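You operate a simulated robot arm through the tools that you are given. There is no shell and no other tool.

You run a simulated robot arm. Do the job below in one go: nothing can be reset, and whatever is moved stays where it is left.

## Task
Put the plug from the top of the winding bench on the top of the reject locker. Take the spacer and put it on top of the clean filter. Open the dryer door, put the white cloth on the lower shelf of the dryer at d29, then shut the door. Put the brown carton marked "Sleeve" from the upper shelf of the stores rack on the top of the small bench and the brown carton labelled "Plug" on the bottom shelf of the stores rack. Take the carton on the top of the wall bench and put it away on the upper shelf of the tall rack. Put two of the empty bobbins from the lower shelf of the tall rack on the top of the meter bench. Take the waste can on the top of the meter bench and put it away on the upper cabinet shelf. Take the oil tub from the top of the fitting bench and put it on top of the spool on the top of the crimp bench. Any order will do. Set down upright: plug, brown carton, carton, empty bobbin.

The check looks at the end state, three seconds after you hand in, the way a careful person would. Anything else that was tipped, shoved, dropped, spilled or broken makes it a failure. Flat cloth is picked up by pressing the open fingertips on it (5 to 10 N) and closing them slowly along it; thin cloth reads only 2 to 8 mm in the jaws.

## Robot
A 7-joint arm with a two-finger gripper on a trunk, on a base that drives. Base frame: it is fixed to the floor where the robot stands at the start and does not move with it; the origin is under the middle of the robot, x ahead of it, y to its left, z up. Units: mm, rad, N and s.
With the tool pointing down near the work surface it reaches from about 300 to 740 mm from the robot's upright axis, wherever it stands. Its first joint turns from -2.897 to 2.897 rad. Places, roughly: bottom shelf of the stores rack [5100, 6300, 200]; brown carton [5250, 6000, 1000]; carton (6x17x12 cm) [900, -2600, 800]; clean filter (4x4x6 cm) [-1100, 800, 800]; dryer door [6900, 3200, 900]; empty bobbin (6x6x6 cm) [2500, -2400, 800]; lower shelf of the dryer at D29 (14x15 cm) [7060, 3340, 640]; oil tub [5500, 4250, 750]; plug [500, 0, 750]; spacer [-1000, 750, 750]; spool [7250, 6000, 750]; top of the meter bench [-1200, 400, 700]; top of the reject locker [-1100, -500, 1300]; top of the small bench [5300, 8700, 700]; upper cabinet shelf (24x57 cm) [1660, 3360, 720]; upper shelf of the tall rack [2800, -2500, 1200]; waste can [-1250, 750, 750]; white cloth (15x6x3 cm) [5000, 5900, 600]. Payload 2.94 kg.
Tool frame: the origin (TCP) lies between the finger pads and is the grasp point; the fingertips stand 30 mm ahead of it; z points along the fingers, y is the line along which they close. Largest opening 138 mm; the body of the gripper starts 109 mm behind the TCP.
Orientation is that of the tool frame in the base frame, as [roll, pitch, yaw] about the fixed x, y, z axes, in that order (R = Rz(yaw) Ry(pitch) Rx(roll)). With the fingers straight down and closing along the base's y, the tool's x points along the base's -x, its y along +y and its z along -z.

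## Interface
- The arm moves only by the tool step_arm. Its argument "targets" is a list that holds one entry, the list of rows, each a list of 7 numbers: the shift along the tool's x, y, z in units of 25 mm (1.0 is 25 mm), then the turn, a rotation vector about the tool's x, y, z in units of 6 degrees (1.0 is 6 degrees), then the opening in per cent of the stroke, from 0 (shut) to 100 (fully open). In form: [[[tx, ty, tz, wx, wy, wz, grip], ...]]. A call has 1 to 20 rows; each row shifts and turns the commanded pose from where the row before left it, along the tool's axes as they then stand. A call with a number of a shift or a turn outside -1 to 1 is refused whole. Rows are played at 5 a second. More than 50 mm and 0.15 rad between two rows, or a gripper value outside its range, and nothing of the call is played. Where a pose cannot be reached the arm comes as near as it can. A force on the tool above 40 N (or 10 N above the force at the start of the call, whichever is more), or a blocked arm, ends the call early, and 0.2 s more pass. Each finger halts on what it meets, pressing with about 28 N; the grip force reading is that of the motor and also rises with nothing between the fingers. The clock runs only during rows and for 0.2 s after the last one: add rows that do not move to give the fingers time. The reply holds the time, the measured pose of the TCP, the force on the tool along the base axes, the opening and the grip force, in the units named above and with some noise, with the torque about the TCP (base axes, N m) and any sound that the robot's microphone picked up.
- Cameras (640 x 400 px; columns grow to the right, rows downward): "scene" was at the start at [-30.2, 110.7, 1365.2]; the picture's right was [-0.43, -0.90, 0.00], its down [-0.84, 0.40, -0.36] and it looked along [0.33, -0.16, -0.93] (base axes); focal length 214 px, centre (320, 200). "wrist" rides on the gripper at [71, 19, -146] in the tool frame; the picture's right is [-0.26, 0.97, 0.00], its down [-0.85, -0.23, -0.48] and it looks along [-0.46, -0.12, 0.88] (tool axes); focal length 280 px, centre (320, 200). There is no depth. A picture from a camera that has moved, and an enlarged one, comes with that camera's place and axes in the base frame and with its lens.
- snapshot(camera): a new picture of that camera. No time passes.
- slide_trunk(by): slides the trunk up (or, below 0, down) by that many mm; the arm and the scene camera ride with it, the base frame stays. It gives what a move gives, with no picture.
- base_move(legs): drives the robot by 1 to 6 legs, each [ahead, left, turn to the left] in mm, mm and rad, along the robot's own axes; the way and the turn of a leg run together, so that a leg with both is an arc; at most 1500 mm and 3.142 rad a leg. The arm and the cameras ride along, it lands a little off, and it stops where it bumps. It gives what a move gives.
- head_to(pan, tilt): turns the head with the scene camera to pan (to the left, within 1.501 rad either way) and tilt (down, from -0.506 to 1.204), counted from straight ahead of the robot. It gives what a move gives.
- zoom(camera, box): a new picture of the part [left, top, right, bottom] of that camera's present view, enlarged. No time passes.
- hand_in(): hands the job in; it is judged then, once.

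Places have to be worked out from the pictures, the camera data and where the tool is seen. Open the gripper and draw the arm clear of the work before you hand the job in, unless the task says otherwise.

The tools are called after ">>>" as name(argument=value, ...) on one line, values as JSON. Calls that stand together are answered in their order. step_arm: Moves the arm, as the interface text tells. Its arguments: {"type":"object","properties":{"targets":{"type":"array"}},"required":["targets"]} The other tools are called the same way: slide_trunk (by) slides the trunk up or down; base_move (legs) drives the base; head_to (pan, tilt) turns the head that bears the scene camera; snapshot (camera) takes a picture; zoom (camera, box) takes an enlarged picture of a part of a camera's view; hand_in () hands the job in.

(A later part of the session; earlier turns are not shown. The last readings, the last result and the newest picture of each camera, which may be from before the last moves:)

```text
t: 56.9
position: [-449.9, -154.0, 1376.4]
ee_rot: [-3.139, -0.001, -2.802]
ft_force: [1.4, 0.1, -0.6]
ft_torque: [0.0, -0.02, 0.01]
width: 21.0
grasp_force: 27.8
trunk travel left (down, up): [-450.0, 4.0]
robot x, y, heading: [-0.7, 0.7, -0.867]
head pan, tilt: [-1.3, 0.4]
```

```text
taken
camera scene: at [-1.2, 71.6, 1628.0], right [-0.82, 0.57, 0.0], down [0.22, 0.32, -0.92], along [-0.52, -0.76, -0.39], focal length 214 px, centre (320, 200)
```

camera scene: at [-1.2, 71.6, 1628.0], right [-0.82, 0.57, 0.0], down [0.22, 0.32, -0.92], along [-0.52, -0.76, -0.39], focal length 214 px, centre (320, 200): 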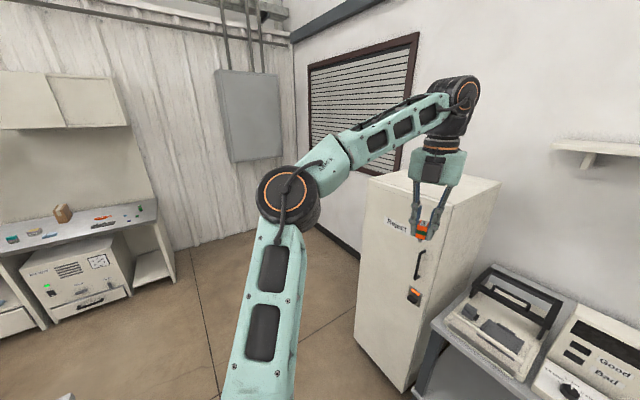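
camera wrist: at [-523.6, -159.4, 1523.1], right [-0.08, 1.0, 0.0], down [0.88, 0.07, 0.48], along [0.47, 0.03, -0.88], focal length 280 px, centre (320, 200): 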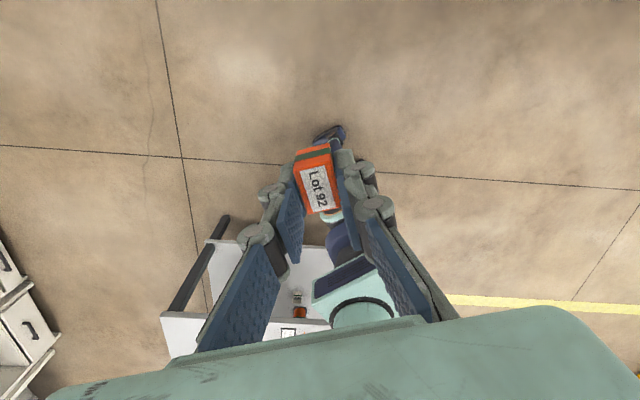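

Reach is fine at 1376 with the hand near r≈476. I strafe right by about 629 mm, which brings the plug over the locker top near (-930,-560) with the base kept clear of the meter bench corner.

>>> base_move(legs=[[0, -629, 0]])

>>> snapshot(camera="scene")

>>> snapshot(camera="wrist")

```text
t: 62.9
position: [-931.8, -552.3, 1376.5]
ee_rot: [-3.139, -0.001, -2.809]
ft_force: [0.7, -0.5, 0.4]
ft_torque: [0.01, 0.0, 0.0]
width: 20.9
grasp_force: 28.3
trunk travel left (down, up): [-450.0, 4.0]
robot x, y, heading: [-483.3, -400.9, -0.885]
head pan, tilt: [-1.3, 0.4]
```

```text
taken
camera scene: at [-482.6, -330.1, 1628.0], right [-0.82, 0.57, 0.0], down [0.22, 0.32, -0.92], along [-0.53, -0.76, -0.39], focal length 214 px, centre (320, 200)
```

scene: 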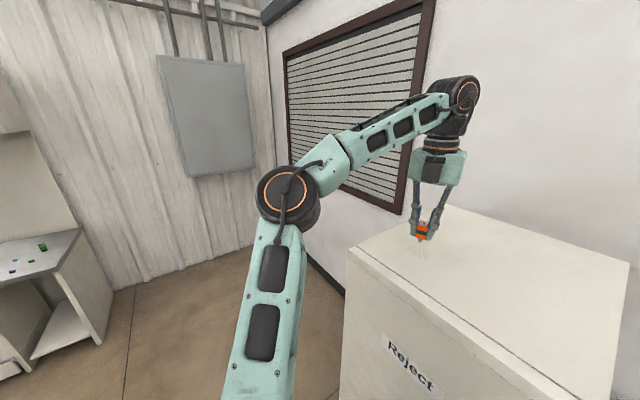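

```text
taken
camera wrist: at [-1006.9, -556.7, 1522.9], right [-0.07, 1.0, 0.0], down [0.88, 0.06, 0.48], along [0.47, 0.03, -0.88], focal length 280 px, centre (320, 200)
```

wrist: 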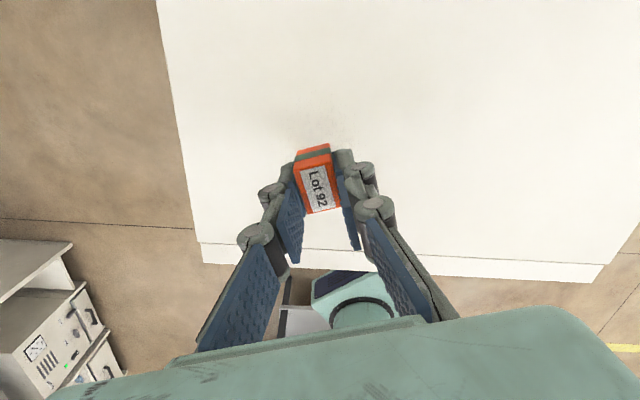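

The locker top is clear and the plug hangs about 110 mm inside its front edge. I lower in stages, watching the force.

>>> step_arm(targets=[[[0, 0, 0.7, 0, 0, 0, 0], [0, 0, 0.5, 0, 0, 0, 0], [0, 0, 0.2, 0, 0, 0, 0]]])

>>> zoom(camera="scene", box=[370, 180, 490, 280])

```text
t: 63.7
position: [-932.2, -553.1, 1344.6]
ee_rot: [-3.141, -0.008, -2.809]
ft_force: [-3.8, -2.0, 17.1]
ft_torque: [-0.06, 0.18, 0.04]
width: 21.1
grasp_force: 27.9
trunk travel left (down, up): [-450.0, 4.0]
robot x, y, heading: [-480.0, -397.3, -0.879]
head pan, tilt: [-1.3, 0.4]
```

```text
4.00 times, centred on (430, 230) of scene
camera zoom: at [-481.7, -329.9, 1628.4], right [-0.82, 0.57, 0.0], down [0.22, 0.32, -0.92], along [-0.53, -0.76, -0.39], focal length 858 px, centre (-120, 80)
```

zoom: 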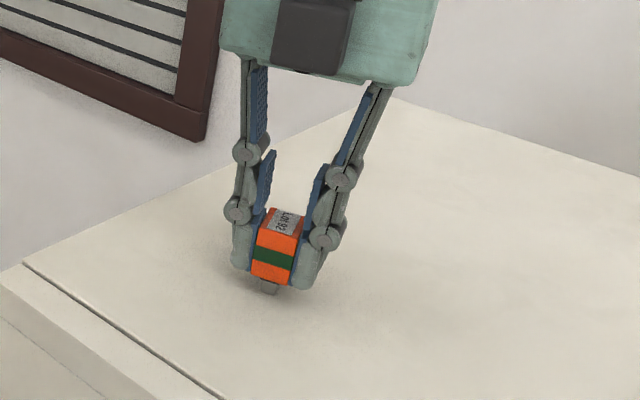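

Contact already at TCP z 1344.6 (17 N up), so the locker top is a bit higher than I figured. I ease up 2.5 mm and check before opening.

>>> step_arm(targets=[[[0, 0, -0.1, 0, 0, 0, 0], [0, 0, 0, 0, 0, 0, 0]]])

```text
t: 64.3
position: [-932.4, -552.7, 1344.6]
ee_rot: [3.141, -0.003, -2.809]
ft_force: [-3.8, -2.0, 12.3]
ft_torque: [-0.1, 0.21, 0.03]
width: 21.1
grasp_force: 28.1
trunk travel left (down, up): [-450.0, 4.0]
robot x, y, heading: [-479.8, -402.9, -0.879]
head pan, tilt: [-1.3, 0.4]
```

>>> step_arm(targets=[[[0, 0, -0.1, 0, 0, 0, 0], [0, 0, -0.04, 0, 0, 0, 0], [0, 0, 0, 0, 0, 0, 0]]])

```text
t: 65.1
position: [-932.8, -552.5, 1347.1]
ee_rot: [-3.139, 0.001, -2.809]
ft_force: [-0.1, -0.3, -0.8]
ft_torque: [0.02, -0.01, -0.03]
width: 20.9
grasp_force: 27.9
trunk travel left (down, up): [-450.0, 4.0]
robot x, y, heading: [-481.9, -404.2, -0.882]
head pan, tilt: [-1.3, 0.4]
```

The force is gone at 1347, about 1–2 mm above contact. I lower 1.2 mm and open the fingers.

>>> step_arm(targets=[[[0, 0, 0.05, 0, 0, 0, 0], [0, 0, 0, 0, 0, 0, 16], [0, 0, 0, 0, 0, 0, 20], [0, 0, 0, 0, 0, 0, 30], [0, 0, 0, 0, 0, 0, 45], [0, 0, 0, 0, 0, 0, 45]]])

>>> zoom(camera="scene", box=[370, 180, 490, 280])

>>> snapshot(camera="wrist")

```text
t: 66.5
position: [-933.3, -551.0, 1346.7]
ee_rot: [-3.14, -0.002, -2.809]
ft_force: [1.1, 0.8, -0.6]
ft_torque: [-0.02, -0.02, 0.02]
width: 62.1
grasp_force: 0.1
trunk travel left (down, up): [-450.0, 4.0]
robot x, y, heading: [-481.1, -402.9, -0.884]
head pan, tilt: [-1.3, 0.4]
```

```text
4.00 times, centred on (430, 230) of scene
camera zoom: at [-482.4, -330.0, 1628.0], right [-0.82, 0.57, 0.0], down [0.22, 0.32, -0.92], along [-0.53, -0.76, -0.39], focal length 858 px, centre (-120, 80)
```

zoom: 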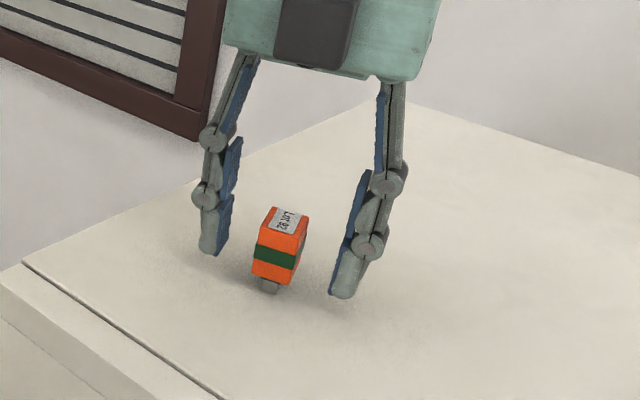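

```text
taken
camera wrist: at [-1007.1, -556.5, 1492.7], right [-0.07, 1.0, 0.0], down [0.88, 0.06, 0.47], along [0.47, 0.03, -0.88], focal length 280 px, centre (320, 200)
```

wrist: 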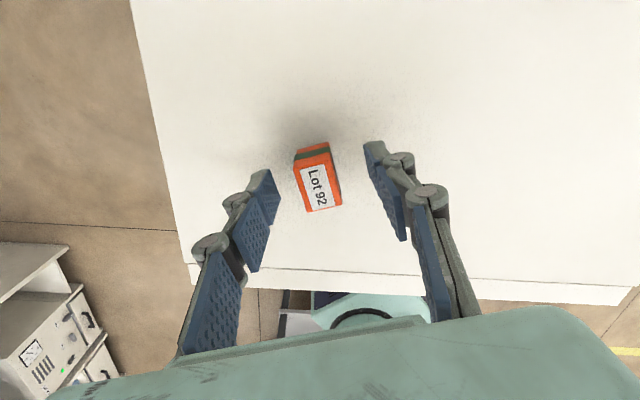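

The plug stands upright on the locker. I lift the hand and drive back left, away from the locker, then look at the meter bench.

>>> step_arm(targets=[[[0, 0, -0.5, 0, 0, 0, 45], [0, 0, -0.7, 0, 0, 0, 45], [0, 0, -0.7, 0, 0, 0, 45], [0, 0, -0.5, 0, 0, 0, 45]]])

>>> base_move(legs=[[0, 550, 0]])

>>> head_to(pan=-1.45, tilt=0.6)

>>> snapshot(camera="scene")

```text
t: 67.5
position: [-931.6, -552.6, 1408.8]
ee_rot: [-3.141, -0.002, -2.81]
ft_force: [-0.1, 0.3, 0.7]
ft_torque: [0.01, -0.02, 0.01]
width: 62.4
grasp_force: 0.1
trunk travel left (down, up): [-450.0, 4.0]
robot x, y, heading: [-481.5, -404.2, -0.881]
head pan, tilt: [-1.3, 0.4]
```

```text
t: 72.7
position: [-512.3, -208.0, 1406.8]
ee_rot: [-3.139, -0.002, -2.804]
ft_force: [-0.2, -0.1, 0.0]
ft_torque: [0.0, 0.02, 0.01]
width: 62.1
grasp_force: 0.1
trunk travel left (down, up): [-450.0, 4.0]
robot x, y, heading: [-63.5, -55.0, -0.879]
head pan, tilt: [-1.3, 0.4]
```

```text
t: 73.5
position: [-512.4, -206.7, 1407.6]
ee_rot: [-3.14, -0.002, -2.803]
ft_force: [-0.6, 0.3, 0.0]
ft_torque: [0.02, 0.01, 0.01]
width: 62.2
grasp_force: 0.0
trunk travel left (down, up): [-450.0, 4.0]
robot x, y, heading: [-62.8, -55.3, -0.877]
head pan, tilt: [-1.45, 0.6]
```

```text
taken
camera scene: at [-72.3, 28.6, 1609.8], right [-0.73, 0.69, 0.0], down [0.39, 0.41, -0.83], along [-0.57, -0.6, -0.56], focal length 214 px, centre (320, 200)
```

scene: 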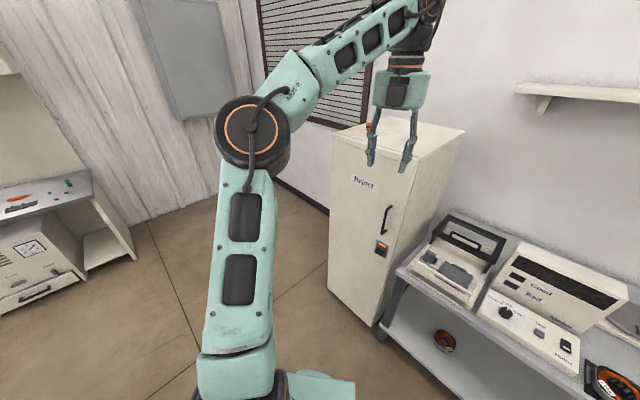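

The plug is seen standing on the locker. I turn right about 70° to bring the meter bench onto the robot's right side and look from this height.

>>> base_move(legs=[[0, 0, -1.2]])

>>> snapshot(camera="scene")

```text
t: 76.8
position: [-374.5, 302.7, 1407.9]
ee_rot: [-3.14, -0.002, 2.296]
ft_force: [-0.5, -0.1, -0.4]
ft_torque: [0.01, -0.04, 0.0]
width: 62.1
grasp_force: 0.0
trunk travel left (down, up): [-450.0, 4.0]
robot x, y, heading: [-65.7, -55.4, -2.061]
head pan, tilt: [-1.45, 0.6]
```

```text
taken
camera scene: at [10.1, -15.8, 1609.8], right [0.36, 0.93, 0.0], down [0.53, -0.2, -0.83], along [-0.77, 0.3, -0.56], focal length 214 px, centre (320, 200)
```

scene: 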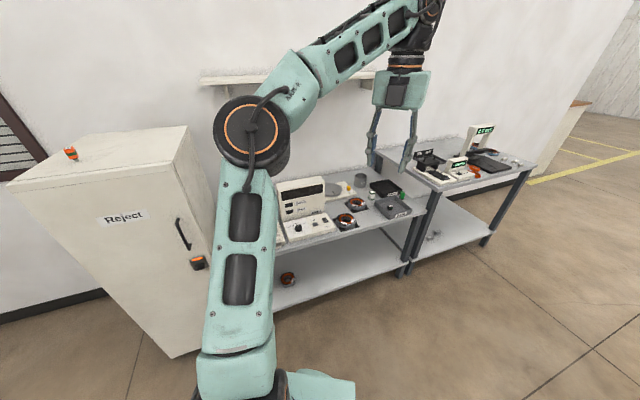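

Two benches stand beyond the locker. I zoom in on the nearer one (meter bench).

>>> zoom(camera="scene", box=[260, 150, 440, 260])

>>> zoom(camera="scene", box=[400, 110, 560, 210])

```text
3.56 times, centred on (350, 205) of scene
camera zoom: at [10.1, -15.8, 1609.8], right [0.36, 0.93, 0.0], down [0.53, -0.2, -0.83], along [-0.77, 0.3, -0.56], focal length 763 px, centre (213, 182)
```

zoom: 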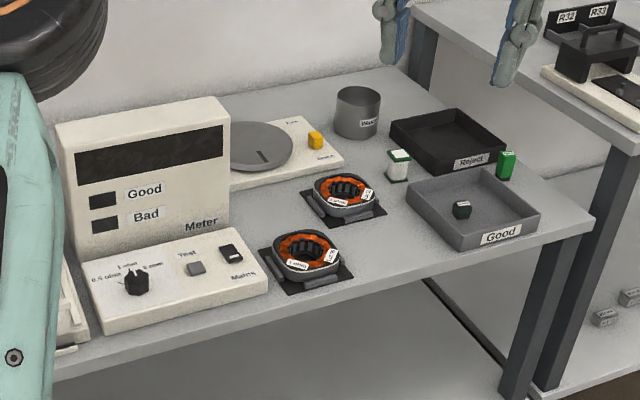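

```text
4.00 times, centred on (480, 160) of scene
camera zoom: at [10.1, -15.8, 1609.8], right [0.36, 0.93, 0.0], down [0.53, -0.2, -0.83], along [-0.77, 0.3, -0.56], focal length 858 px, centre (-320, 360)
```

zoom: 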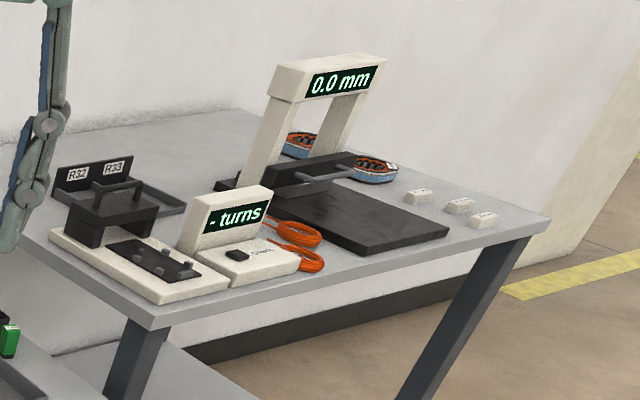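

The grey "Waste" can is near (-1230,800), the white/green block near (-1054,796), trays "Reject"/"Good" beside it. I drive round to stand in front of this part of the bench, hand kept high.

>>> base_move(legs=[[-549, -786, 0], [0, 0, 0.84]])

>>> head_to(pan=-1.45, tilt=0.7)

>>> snapshot(camera="scene")

>>> snapshot(camera="wrist")

```text
t: 86.2
position: [-980.8, 814.9, 1408.2]
ee_rot: [-3.141, 0.0, 3.094]
ft_force: [0.3, 0.7, -0.4]
ft_torque: [0.03, -0.02, 0.01]
width: 61.9
grasp_force: 0.1
trunk travel left (down, up): [-450.0, 4.0]
robot x, y, heading: [-509.4, 789.2, -1.261]
head pan, tilt: [-1.45, 0.6]
```

```text
t: 86.9
position: [-980.8, 815.4, 1408.1]
ee_rot: [-3.139, -0.001, 3.092]
ft_force: [-1.4, 0.5, -0.5]
ft_torque: [-0.01, 0.01, -0.02]
width: 61.8
grasp_force: 0.1
trunk travel left (down, up): [-450.0, 4.0]
robot x, y, heading: [-506.5, 789.1, -1.261]
head pan, tilt: [-1.45, 0.7]
```

```text
taken
camera scene: at [-481.4, 869.6, 1601.2], right [-0.42, 0.91, 0.0], down [0.59, 0.27, -0.77], along [-0.7, -0.32, -0.64], focal length 214 px, centre (320, 200)
```

scene: 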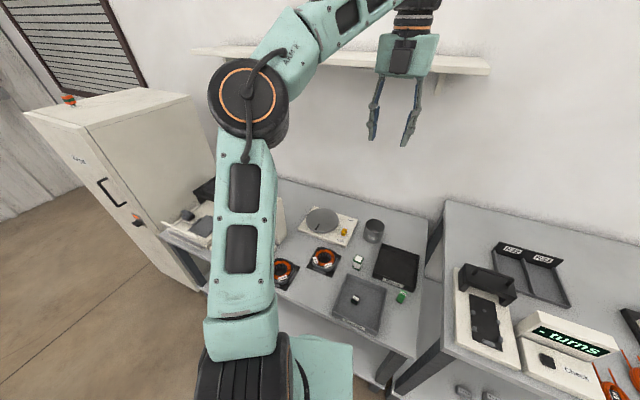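

```text
taken
camera wrist: at [-1051.7, 838.5, 1554.1], right [0.31, 0.95, 0.0], down [0.84, -0.27, 0.47], along [0.45, -0.15, -0.88], focal length 280 px, centre (320, 200)
```

wrist: 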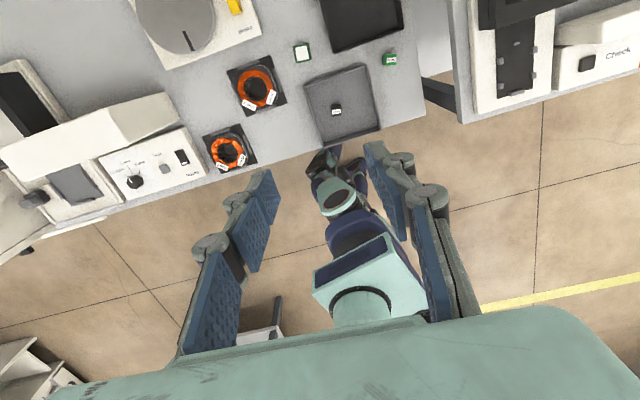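

Good overhead view. I zoom in on the small things to tell the spacer and the filter apart.

>>> zoom(camera="wrist", box=[270, 0, 430, 150])

>>> zoom(camera="scene", box=[300, 200, 440, 340])

```text
2.67 times, centred on (350, 75) of wrist
camera zoom: at [-1051.7, 838.5, 1554.1], right [0.31, 0.95, 0.0], down [0.84, -0.27, 0.47], along [0.45, -0.15, -0.88], focal length 748 px, centre (240, 533)
```

zoom: 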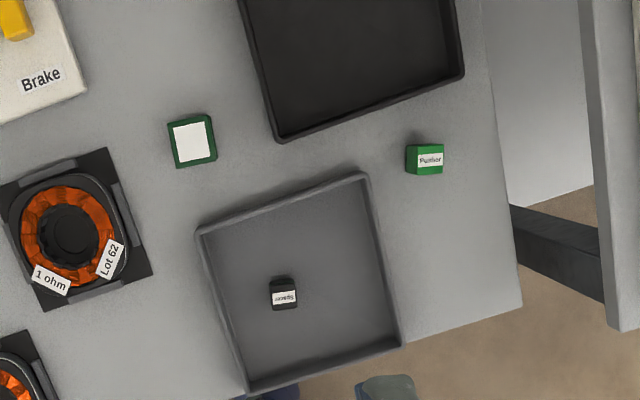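

```text
2.86 times, centred on (370, 270) of scene
camera zoom: at [-481.4, 869.6, 1601.2], right [-0.42, 0.91, 0.0], down [0.59, 0.27, -0.77], along [-0.7, -0.32, -0.64], focal length 613 px, centre (177, 0)
```

zoom: 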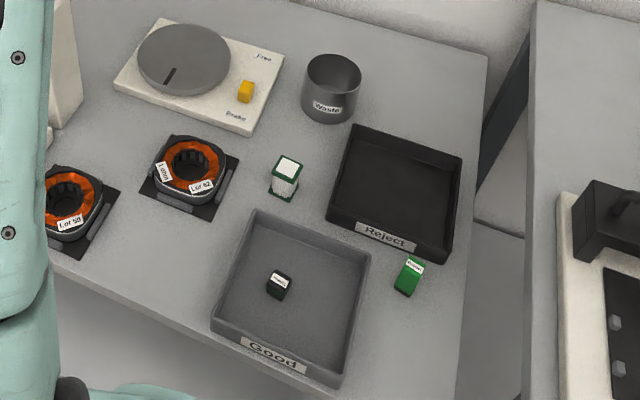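

I zoom closer to read the labels on the black block in the tray and the green block.

>>> zoom(camera="wrist", box=[325, 95, 350, 120])

>>> zoom(camera="wrist", box=[375, 45, 405, 75])

>>> zoom(camera="scene", box=[345, 245, 375, 275])

>>> zoom(camera="scene", box=[330, 285, 370, 325])

```text
16.00 times, centred on (338, 108) of wrist
camera zoom: at [-1051.7, 838.5, 1554.1], right [0.31, 0.95, 0.0], down [0.84, -0.27, 0.47], along [0.45, -0.15, -0.88], focal length 4486 px, centre (40, 1680)
```

zoom: 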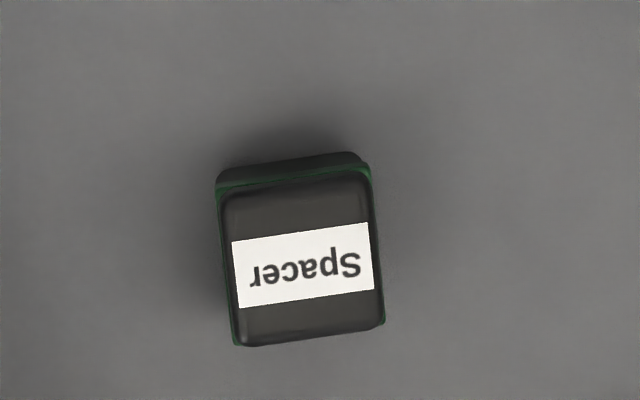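

```text
13.33 times, centred on (390, 60) of wrist
camera zoom: at [-1051.7, 838.5, 1554.1], right [0.31, 0.95, 0.0], down [0.84, -0.27, 0.47], along [0.45, -0.15, -0.88], focal length 3738 px, centre (-613, 2067)
```

zoom: 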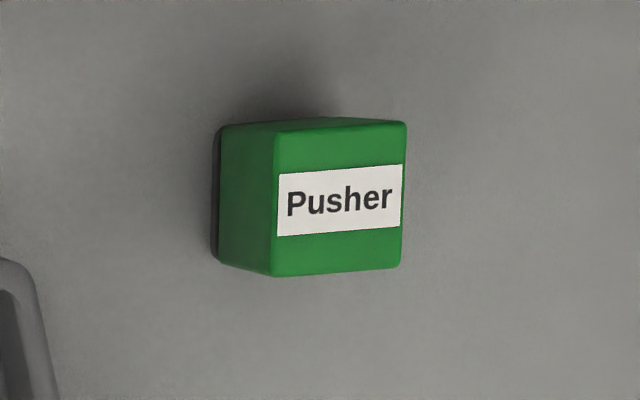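

```text
13.33 times, centred on (360, 260) of scene
camera zoom: at [-481.4, 869.6, 1601.2], right [-0.42, 0.91, 0.0], down [0.59, 0.27, -0.77], along [-0.7, -0.32, -0.64], focal length 2860 px, centre (-213, -600)
```

zoom: 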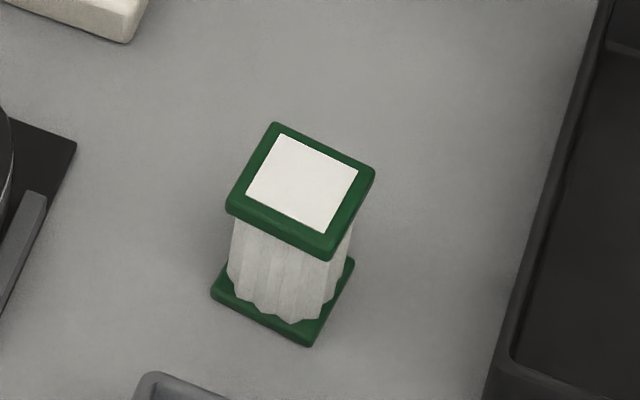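

```text
10.00 times, centred on (350, 305) of scene
camera zoom: at [-481.4, 869.6, 1601.2], right [-0.42, 0.91, 0.0], down [0.59, 0.27, -0.77], along [-0.7, -0.32, -0.64], focal length 2145 px, centre (20, -850)
```

zoom: 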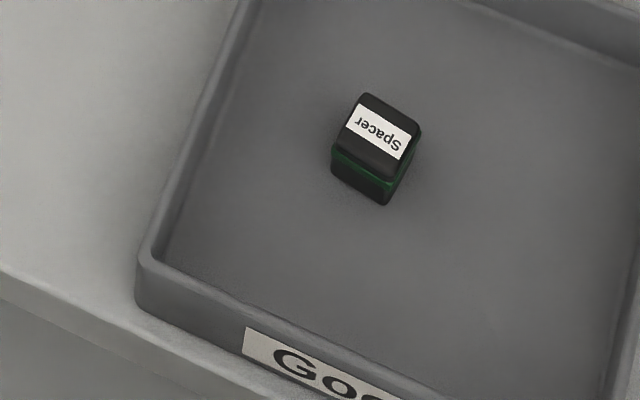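

The black block with the green middle in the "Good" tray reads "Spacer"; the white pleated block is the filter. Triangulated: spacer top at (-893,834,774), turned about 12°; filter top at (-1053,794,813). I lower the trunk back by 200 mm and move above the spacer.

>>> slide_trunk(by=-200)

>>> step_arm(targets=[[[-0.34, 0.1, 0, 0, 0, 0.153, 45], [-0.34, 0.1, 0.5, 0, 0, 0.153, 45], [-0.34, 0.1, 1, 0, 0, 0.153, 45], [-0.34, 0.1, 1, 0, 0, 0.153, 45], [-0.34, 0.1, 1, 0, 0, 0.153, 45], [-0.34, 0.1, 1, 0, 0, 0.153, 45], [-0.34, 0.1, 1, 0, 0, 0.153, 45], [-0.34, 0.1, 1, 0, 0, 0.153, 45], [-0.34, 0.1, 1, 0, 0, 0.153, 45], [-0.34, 0.1, 1, 0, 0, 0.153, 45], [0, 0, 1, 0, 0, 0, 45], [0, 0, 1, 0, 0, 0, 45], [0, 0, 1, 0, 0, 0, 45]]])

>>> snapshot(camera="wrist")

>>> zoom(camera="wrist", box=[260, 120, 380, 220])

```text
t: 89.1
position: [-981.6, 815.9, 1208.1]
ee_rot: [-3.141, -0.001, 3.091]
ft_force: [1.0, 0.6, -0.7]
ft_torque: [-0.02, -0.02, 0.02]
width: 61.8
grasp_force: 0.1
trunk travel left (down, up): [-250.0, 204.0]
robot x, y, heading: [-509.1, 785.0, -1.266]
head pan, tilt: [-1.45, 0.7]
```

```text
t: 91.9
position: [-895.7, 830.0, 921.5]
ee_rot: [3.141, -0.001, 2.932]
ft_force: [-0.2, 0.0, -0.1]
ft_torque: [0.02, 0.01, -0.03]
width: 61.9
grasp_force: 0.0
trunk travel left (down, up): [-250.0, 204.0]
robot x, y, heading: [-509.7, 788.1, -1.263]
head pan, tilt: [-1.45, 0.7]
```

```text
taken
camera wrist: at [-961.1, 864.1, 1068.3], right [0.46, 0.89, 0.0], down [0.78, -0.4, 0.47], along [0.42, -0.22, -0.88], focal length 280 px, centre (320, 200)
```

wrist: 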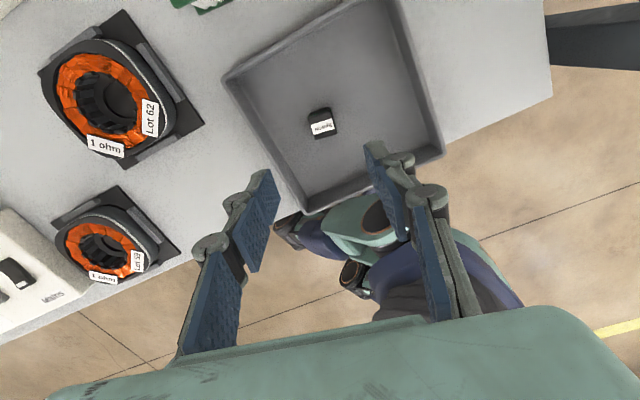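

```text
4.00 times, centred on (320, 170) of wrist
camera zoom: at [-961.1, 864.1, 1068.3], right [0.46, 0.89, 0.0], down [0.78, -0.4, 0.47], along [0.42, -0.22, -0.88], focal length 1122 px, centre (320, 320)
```

zoom: 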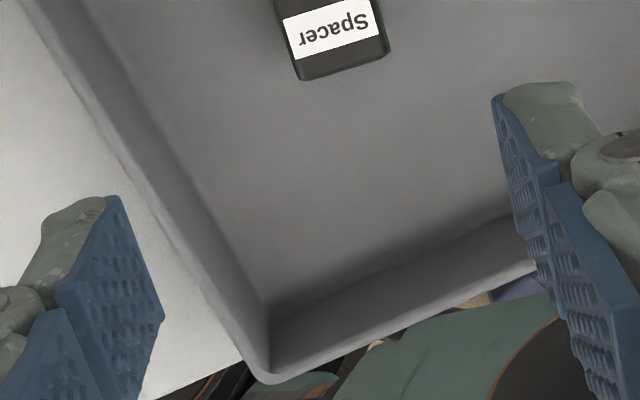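

The spacer sits about 2–4 mm off the TCP axis and 3.6° turned; I correct that and descend to TCP z ≈ 789 inside the tray.

>>> step_arm(targets=[[[0.08, 0.14, 0.5, 0, 0, -0.6, 45], [0, 0, 1, 0, 0, 0, 45], [0, 0, 1, 0, 0, 0, 45], [0, 0, 1, 0, 0, 0, 45], [0, 0, 1, 0, 0, 0, 45], [0, 0, 0.5, 0, 0, 0, 45], [0, 0, 0.3, 0, 0, 0, 45]]])

>>> snapshot(camera="wrist")

>>> zoom(camera="scene", box=[300, 240, 420, 340])

```text
t: 93.5
position: [-894.6, 832.4, 788.4]
ee_rot: [-3.139, -0.005, 2.996]
ft_force: [-0.1, 0.1, -0.5]
ft_torque: [-0.01, 0.01, -0.03]
width: 62.1
grasp_force: 0.1
trunk travel left (down, up): [-250.0, 204.0]
robot x, y, heading: [-505.6, 785.8, -1.265]
head pan, tilt: [-1.45, 0.7]
```

```text
taken
camera wrist: at [-962.9, 862.7, 934.7], right [0.4, 0.92, 0.0], down [0.81, -0.35, 0.47], along [0.43, -0.19, -0.88], focal length 280 px, centre (320, 200)
```

wrist: 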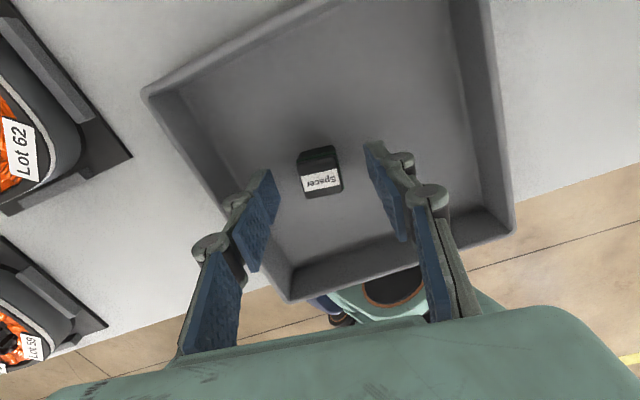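

```text
4.00 times, centred on (360, 290) of scene
camera zoom: at [-481.4, 869.6, 1401.1], right [-0.42, 0.91, 0.0], down [0.59, 0.27, -0.76], along [-0.7, -0.32, -0.64], focal length 858 px, centre (160, -160)
```

zoom: 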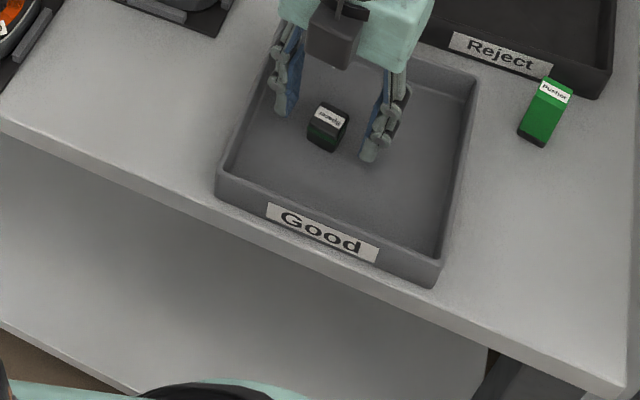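

The spacer is centred between the fingers. Close on it.

>>> step_arm(targets=[[[0, 0, 0, 0, 0, 0, 0], [0, 0, 0, 0, 0, 0, 0], [0, 0, 0, 0, 0, 0, 0], [0, 0, 0, 0, 0, 0, 0]]])

>>> snapshot(camera="wrist")

```text
t: 94.5
position: [-895.0, 833.1, 788.1]
ee_rot: [-3.14, -0.002, 2.996]
ft_force: [0.4, 0.5, -0.5]
ft_torque: [0.01, 0.03, 0.01]
width: 25.5
grasp_force: 27.4
trunk travel left (down, up): [-250.0, 204.0]
robot x, y, heading: [-507.5, 786.0, -1.266]
head pan, tilt: [-1.45, 0.7]
```

```text
taken
camera wrist: at [-963.0, 862.7, 934.8], right [0.4, 0.92, 0.0], down [0.81, -0.35, 0.48], along [0.43, -0.19, -0.88], focal length 280 px, centre (320, 200)
```

wrist: 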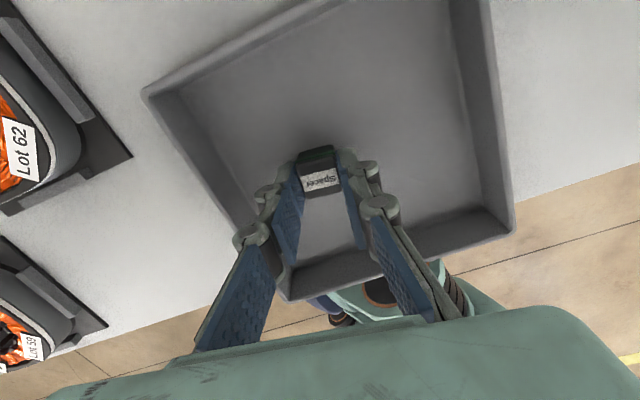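

Gripped (25.5 mm). I lift it to about 905 and move it over the filter, then check the alignment with the wrist camera.

>>> step_arm(targets=[[[0, 0, -0.5, 0, 0, 0, 0], [0, 0, -1, 0, 0, 0, 0], [0, 0, -1, 0, 0, 0, 0], [0, 0, -1, 0, 0, 0, 0], [0, 0, -1, 0, 0, 0, 0], [0, 0, -0.6, 0, 0, 0, 0], [0.861, -0.351, 0, 0, 0, 0, 0], [0.861, -0.351, 0, 0, 0, 0, 0], [0.861, -0.351, 0, 0, 0, 0, 0], [0.861, -0.351, 0, 0, 0, 0, 0], [0.861, -0.351, 0, 0, 0, 0, 0], [0.861, -0.351, 0, 0, 0, 0, 0], [0.861, -0.351, 0, 0, 0, 0, 0]]])

>>> snapshot(camera="wrist")

>>> zoom(camera="scene", box=[310, 190, 430, 290])

```text
t: 97.3
position: [-1053.9, 794.3, 915.2]
ee_rot: [-3.138, 0.0, 2.996]
ft_force: [0.3, -0.2, -0.7]
ft_torque: [0.01, 0.02, 0.01]
width: 25.5
grasp_force: 28.2
trunk travel left (down, up): [-250.0, 204.0]
robot x, y, heading: [-508.2, 789.4, -1.26]
head pan, tilt: [-1.45, 0.7]
```

```text
taken
camera wrist: at [-1122.3, 823.7, 1061.2], right [0.4, 0.92, 0.0], down [0.81, -0.35, 0.48], along [0.44, -0.19, -0.88], focal length 280 px, centre (320, 200)
```

wrist: 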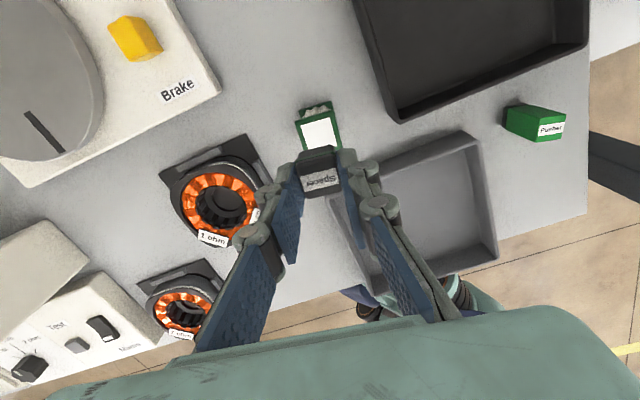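

```text
4.00 times, centred on (370, 240) of scene
camera zoom: at [-481.6, 869.6, 1401.1], right [-0.42, 0.91, 0.0], down [0.59, 0.27, -0.76], along [-0.7, -0.32, -0.64], focal length 858 px, centre (120, 40)
```

zoom: 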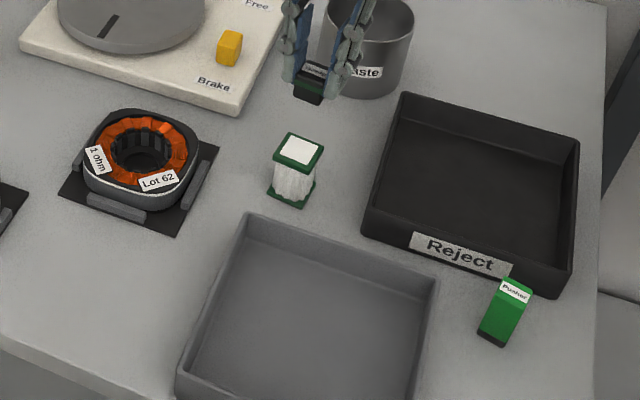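

>>> zoom(camera="wrist", box=[280, 90, 360, 150])

```text
6.67 times, centred on (320, 120) of wrist
camera zoom: at [-1122.3, 823.7, 1061.2], right [0.4, 0.92, 0.0], down [0.81, -0.35, 0.48], along [0.44, -0.19, -0.88], focal length 1869 px, centre (320, 733)
```

zoom: 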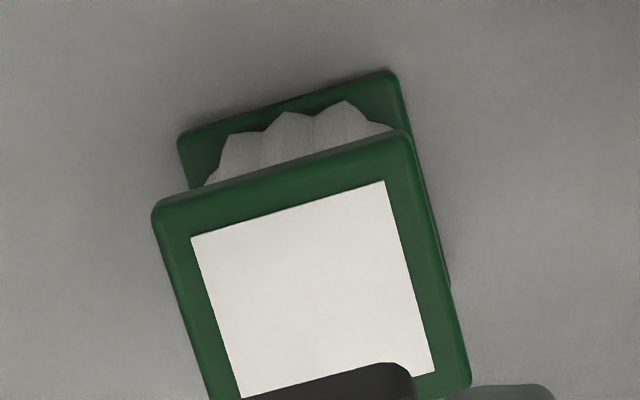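

The filter cap centre is 4.8 mm ahead of the TCP in tool x and the spacer sits 2 mm ahead, so I shift +2.7 mm in x and lower to about 856.

>>> step_arm(targets=[[[0.11, 0, 0.5, 0, 0, 0, 0], [0, 0, 1, 0, 0, 0, 0], [0, 0, 0.6, 0, 0, 0, 0], [0, 0, 0.2, 0, 0, 0, 0], [0, 0, 0, 0, 0, 0, 0]]])

>>> zoom(camera="scene", box=[330, 210, 390, 260])

>>> zoom(camera="wrist", box=[260, 100, 380, 220])

```text
t: 98.5
position: [-1057.5, 793.2, 855.9]
ee_rot: [-3.141, -0.003, 2.995]
ft_force: [-0.1, 0.6, -0.6]
ft_torque: [0.04, -0.04, -0.01]
width: 25.3
grasp_force: 27.7
trunk travel left (down, up): [-250.0, 204.0]
robot x, y, heading: [-506.2, 789.1, -1.264]
head pan, tilt: [-1.45, 0.7]
```

```text
8.00 times, centred on (360, 235) of scene
camera zoom: at [-481.6, 869.6, 1401.1], right [-0.42, 0.91, 0.0], down [0.59, 0.27, -0.76], along [-0.7, -0.32, -0.64], focal length 1716 px, centre (0, -80)
```

zoom: 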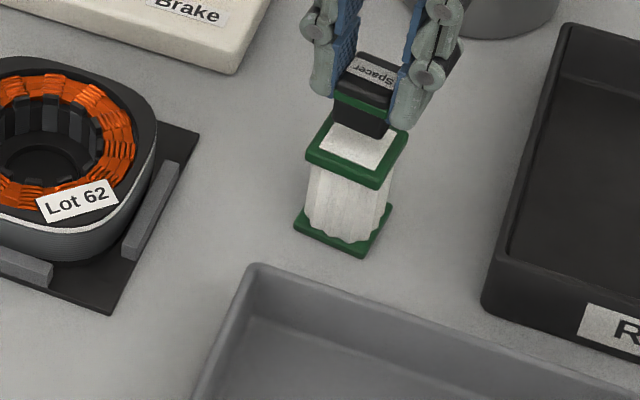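

```text
3.33 times, centred on (320, 160) of wrist
camera zoom: at [-1124.7, 823.9, 1002.6], right [0.4, 0.92, 0.0], down [0.81, -0.35, 0.48], along [0.43, -0.19, -0.88], focal length 935 px, centre (320, 333)
```

zoom: 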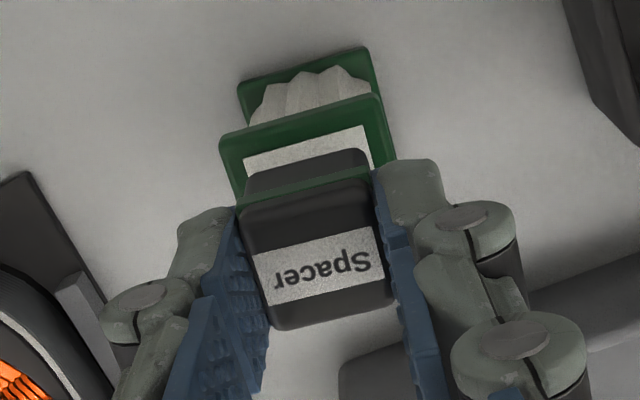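

The spacer hangs a few millimetres above the cap, centred to within ~1.5 mm. I fine-tune and lower slowly.

>>> step_arm(targets=[[[0.05, 0.04, 0.1, 0, 0, 0, 0], [0, 0, 0.08, 0, 0, 0, 0], [0, 0, 0, 0, 0, 0, 0]]])

```text
t: 99.3
position: [-1058.2, 795.5, 852.3]
ee_rot: [-3.138, -0.002, 2.995]
ft_force: [0.3, -0.3, -1.3]
ft_torque: [0.0, 0.03, 0.0]
width: 25.4
grasp_force: 27.9
trunk travel left (down, up): [-250.0, 204.0]
robot x, y, heading: [-509.8, 789.5, -1.259]
head pan, tilt: [-1.45, 0.7]
```

>>> step_arm(targets=[[[0, 0, 0.08, 0, 0, 0, 0], [0, 0, 0, 0, 0, 0, 0]]])

>>> zoom(camera="scene", box=[330, 210, 390, 260])

```text
t: 99.9
position: [-1057.7, 797.1, 851.6]
ee_rot: [-3.139, -0.002, 2.996]
ft_force: [0.7, -0.5, -1.4]
ft_torque: [0.01, 0.06, 0.0]
width: 25.3
grasp_force: 28.1
trunk travel left (down, up): [-250.0, 204.0]
robot x, y, heading: [-506.4, 785.0, -1.261]
head pan, tilt: [-1.45, 0.7]
```

```text
8.00 times, centred on (360, 235) of scene
camera zoom: at [-481.6, 869.6, 1401.1], right [-0.42, 0.91, 0.0], down [0.59, 0.27, -0.76], along [-0.7, -0.32, -0.64], focal length 1716 px, centre (0, -80)
```

zoom: 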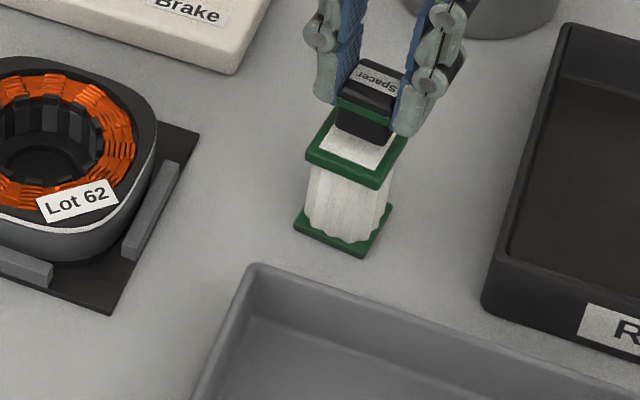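

No contact yet. I keep lowering in small steps.

>>> step_arm(targets=[[[0, 0, 0.1, 0, 0, 0, 0], [0, 0, 0, 0, 0, 0, 0]]])

>>> step_arm(targets=[[[0, 0, 0.08, 0, 0, 0, 0], [0, 0, 0, 0, 0, 0, 0]]])

>>> zoom(camera="scene", box=[330, 210, 390, 260])

```text
t: 100.5
position: [-1057.2, 794.4, 848.4]
ee_rot: [-3.14, -0.001, 2.996]
ft_force: [-1.6, 0.1, -1.9]
ft_torque: [0.0, -0.04, 0.01]
width: 25.3
grasp_force: 28.5
trunk travel left (down, up): [-250.0, 204.0]
robot x, y, heading: [-507.3, 792.6, -1.267]
head pan, tilt: [-1.45, 0.7]
```

```text
t: 101.1
position: [-1057.1, 796.9, 846.2]
ee_rot: [-3.14, -0.001, 2.993]
ft_force: [-0.2, 0.1, -1.2]
ft_torque: [-0.03, -0.02, -0.02]
width: 25.3
grasp_force: 28.7
trunk travel left (down, up): [-250.0, 204.0]
robot x, y, heading: [-511.4, 789.4, -1.259]
head pan, tilt: [-1.45, 0.7]
```

```text
8.00 times, centred on (360, 235) of scene
camera zoom: at [-481.6, 869.6, 1401.1], right [-0.42, 0.91, 0.0], down [0.59, 0.27, -0.76], along [-0.7, -0.32, -0.64], focal length 1716 px, centre (0, -80)
```

zoom: 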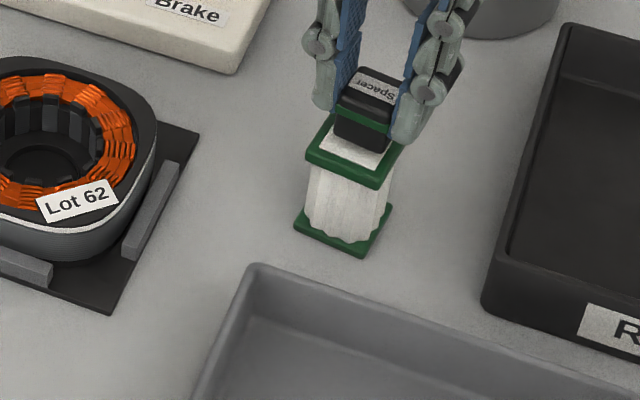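

Comparing both views, the cap top is lower than I thought (≈799) and the spacer is about 3.5 mm too far back. I shift it forward and continue down in small steps.

>>> step_arm(targets=[[[-0.14, 0, 0.05, 0, 0, 0, 0], [0, 0, 0.08, 0, 0, 0, 0], [0, 0, 0, 0, 0, 0, 0]]])

>>> step_arm(targets=[[[0, 0, 0.08, 0, 0, 0, 0], [0, 0, 0, 0, 0, 0, 0]]])

>>> zoom(camera="scene", box=[330, 210, 390, 260])

>>> zoom(camera="wrist", box=[260, 100, 380, 220])

```text
t: 101.9
position: [-1055.2, 796.3, 843.6]
ee_rot: [-3.14, -0.003, 2.995]
ft_force: [0.4, -0.1, -1.2]
ft_torque: [0.02, 0.0, 0.0]
width: 25.6
grasp_force: 28.0
trunk travel left (down, up): [-250.0, 204.0]
robot x, y, heading: [-506.0, 786.9, -1.26]
head pan, tilt: [-1.45, 0.7]
```

```text
t: 102.5
position: [-1053.6, 797.5, 840.4]
ee_rot: [-3.14, -0.001, 2.995]
ft_force: [-0.5, -0.7, 1.7]
ft_torque: [-0.04, -0.02, -0.02]
width: 25.1
grasp_force: 28.5
trunk travel left (down, up): [-250.0, 204.0]
robot x, y, heading: [-508.7, 789.0, -1.258]
head pan, tilt: [-1.45, 0.7]
```

```text
8.00 times, centred on (360, 235) of scene
camera zoom: at [-481.3, 869.5, 1401.2], right [-0.42, 0.91, 0.0], down [0.59, 0.27, -0.77], along [-0.7, -0.32, -0.64], focal length 1716 px, centre (0, -80)
```

zoom: 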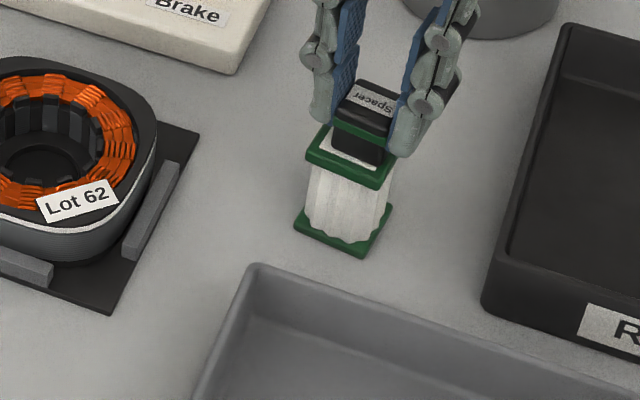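

```text
3.33 times, centred on (320, 160) of wrist
camera zoom: at [-1122.3, 826.2, 987.7], right [0.4, 0.92, 0.0], down [0.81, -0.35, 0.47], along [0.43, -0.19, -0.88], focal length 935 px, centre (320, 333)
```

zoom: 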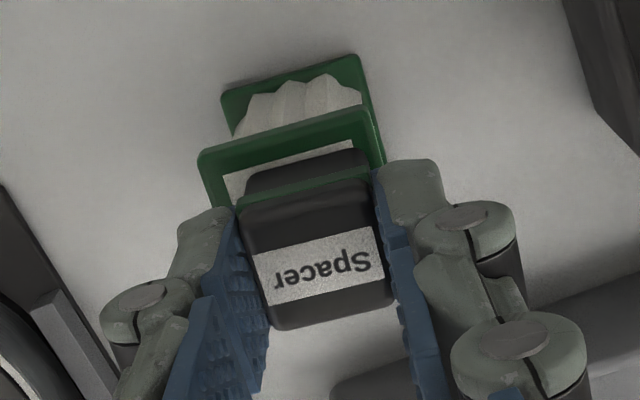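

Light contact is felt (Fz +1.7). The wrist view shows the spacer about 3 mm off to tool +y on the cap, so I lift slightly, shift -3 mm, and lower again.

>>> step_arm(targets=[[[0, 0, -0.12, 0, 0, 0, 0], [0, -0.12, 0, 0, 0, 0, 0], [0, 0, 0.1, 0, 0, 0, 0], [0, 0, 0, 0, 0, 0, 0]]])

>>> zoom(camera="wrist", box=[260, 100, 380, 220])

```text
t: 103.5
position: [-1052.7, 793.0, 841.6]
ee_rot: [3.141, -0.002, 2.995]
ft_force: [-0.5, 0.4, -1.0]
ft_torque: [0.01, -0.02, -0.01]
width: 25.2
grasp_force: 28.3
trunk travel left (down, up): [-250.0, 204.0]
robot x, y, heading: [-511.7, 787.5, -1.264]
head pan, tilt: [-1.45, 0.7]
```

```text
3.33 times, centred on (320, 160) of wrist
camera zoom: at [-1121.4, 822.5, 988.2], right [0.4, 0.92, 0.0], down [0.81, -0.35, 0.48], along [0.43, -0.19, -0.88], focal length 935 px, centre (320, 333)
```

zoom: 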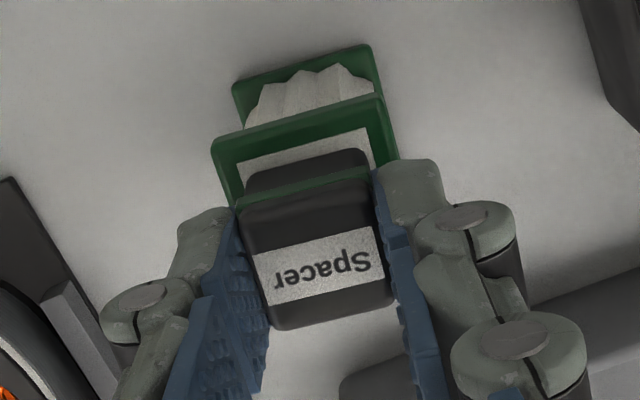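

Now it's centred. I lower the last 2 mm and check the force.

>>> step_arm(targets=[[[0, 0, 0.06, 0, 0, 0, 0], [0, 0, 0, 0, 0, 0, 0]]])

```text
t: 104.1
position: [-1053.6, 793.1, 841.9]
ee_rot: [-3.14, -0.003, 2.995]
ft_force: [2.0, -1.1, 8.4]
ft_torque: [-0.02, -0.16, -0.03]
width: 25.4
grasp_force: 28.6
trunk travel left (down, up): [-250.0, 204.0]
robot x, y, heading: [-508.2, 788.0, -1.262]
head pan, tilt: [-1.45, 0.7]
```

Contact (8 N). I back off 1 mm and open gently.

>>> step_arm(targets=[[[0, 0, -0.05, 0, 0, 0, 0], [0, 0, 0, 0, 0, 0, 19.5], [0, 0, 0, 0, 0, 0, 22], [0, 0, 0, 0, 0, 0, 26], [0, 0, 0, 0, 0, 0, 34], [0, 0, 0, 0, 0, 0, 34]]])

>>> zoom(camera="scene", box=[330, 210, 390, 260])

>>> zoom(camera="wrist", box=[260, 100, 380, 220])

```text
t: 105.5
position: [-1053.9, 791.3, 841.7]
ee_rot: [-3.139, -0.003, 2.996]
ft_force: [-0.8, -0.5, 0.4]
ft_torque: [-0.01, 0.02, 0.0]
width: 47.0
grasp_force: 0.0
trunk travel left (down, up): [-250.0, 204.0]
robot x, y, heading: [-508.8, 787.4, -1.262]
head pan, tilt: [-1.45, 0.7]
```

```text
8.00 times, centred on (360, 235) of scene
camera zoom: at [-481.4, 869.6, 1401.1], right [-0.42, 0.91, 0.0], down [0.59, 0.27, -0.76], along [-0.7, -0.32, -0.64], focal length 1716 px, centre (0, -80)
```

zoom: 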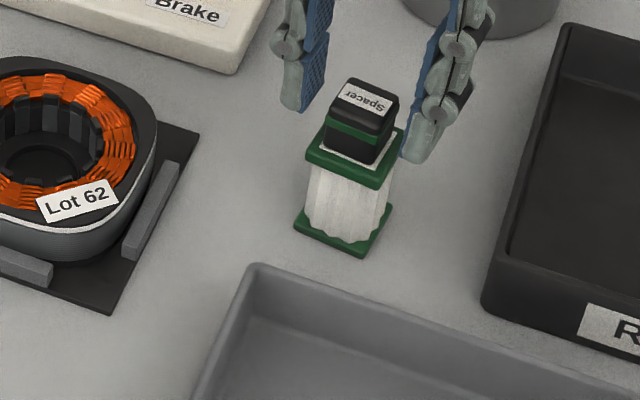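

```text
3.33 times, centred on (320, 160) of wrist
camera zoom: at [-1122.2, 822.1, 988.4], right [0.4, 0.92, 0.0], down [0.81, -0.35, 0.47], along [0.43, -0.19, -0.88], focal length 935 px, centre (320, 333)
```

zoom: 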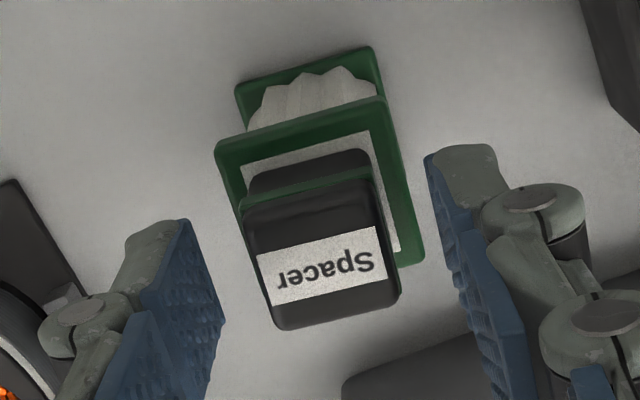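

The spacer stands squarely on the filter. I lift the hand clear, and then look across the hall toward the cabinet at (1660,3360) to decide how to take the waste can.

>>> step_arm(targets=[[[0, 0, -0.5, 0, 0, 0, 34], [0, 0, -1, 0, 0, 0, 34], [0, 0, -1, 0, 0, 0, 60], [0, 0, -1, 0, 0, 0, 80], [0, 0, -1, 0, 0, 0, 80]]])

>>> snapshot(camera="wrist")

>>> head_to(pan=1.48, tilt=0.2)

>>> snapshot(camera="scene")

```text
t: 106.7
position: [-1052.0, 793.1, 955.0]
ee_rot: [-3.139, 0.001, 2.994]
ft_force: [-0.4, 1.0, 0.8]
ft_torque: [0.01, 0.03, 0.01]
width: 110.4
grasp_force: 0.1
trunk travel left (down, up): [-250.0, 204.0]
robot x, y, heading: [-509.0, 787.6, -1.26]
head pan, tilt: [-1.45, 0.7]
```

```text
taken
camera wrist: at [-1121.5, 822.6, 1101.2], right [0.4, 0.92, 0.0], down [0.81, -0.35, 0.48], along [0.44, -0.19, -0.88], focal length 280 px, centre (320, 200)
```

wrist: 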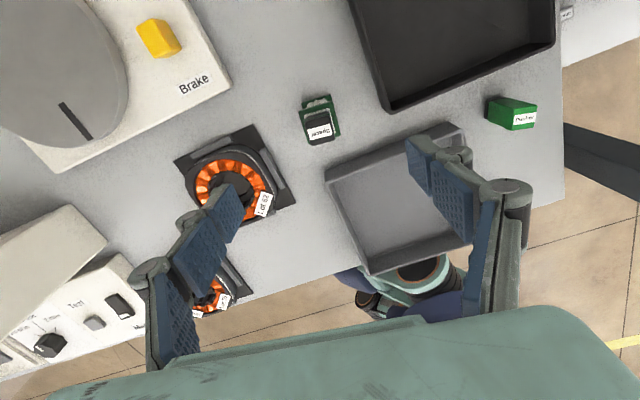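

```text
t: 109.2
position: [-1052.9, 792.3, 953.7]
ee_rot: [-3.141, -0.001, 2.994]
ft_force: [-0.1, 0.1, 0.1]
ft_torque: [0.03, -0.04, -0.01]
width: 110.4
grasp_force: 0.0
trunk travel left (down, up): [-250.0, 204.0]
robot x, y, heading: [-510.2, 787.1, -1.26]
head pan, tilt: [1.48, 0.201]
```

```text
taken
camera scene: at [-313.2, 925.1, 1446.5], right [0.22, -0.98, 0.0], down [-0.19, -0.04, -0.98], along [0.96, 0.21, -0.2], focal length 214 px, centre (320, 200)
```

scene: 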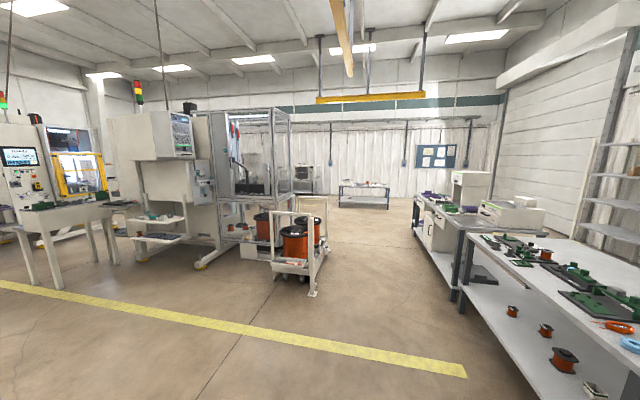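

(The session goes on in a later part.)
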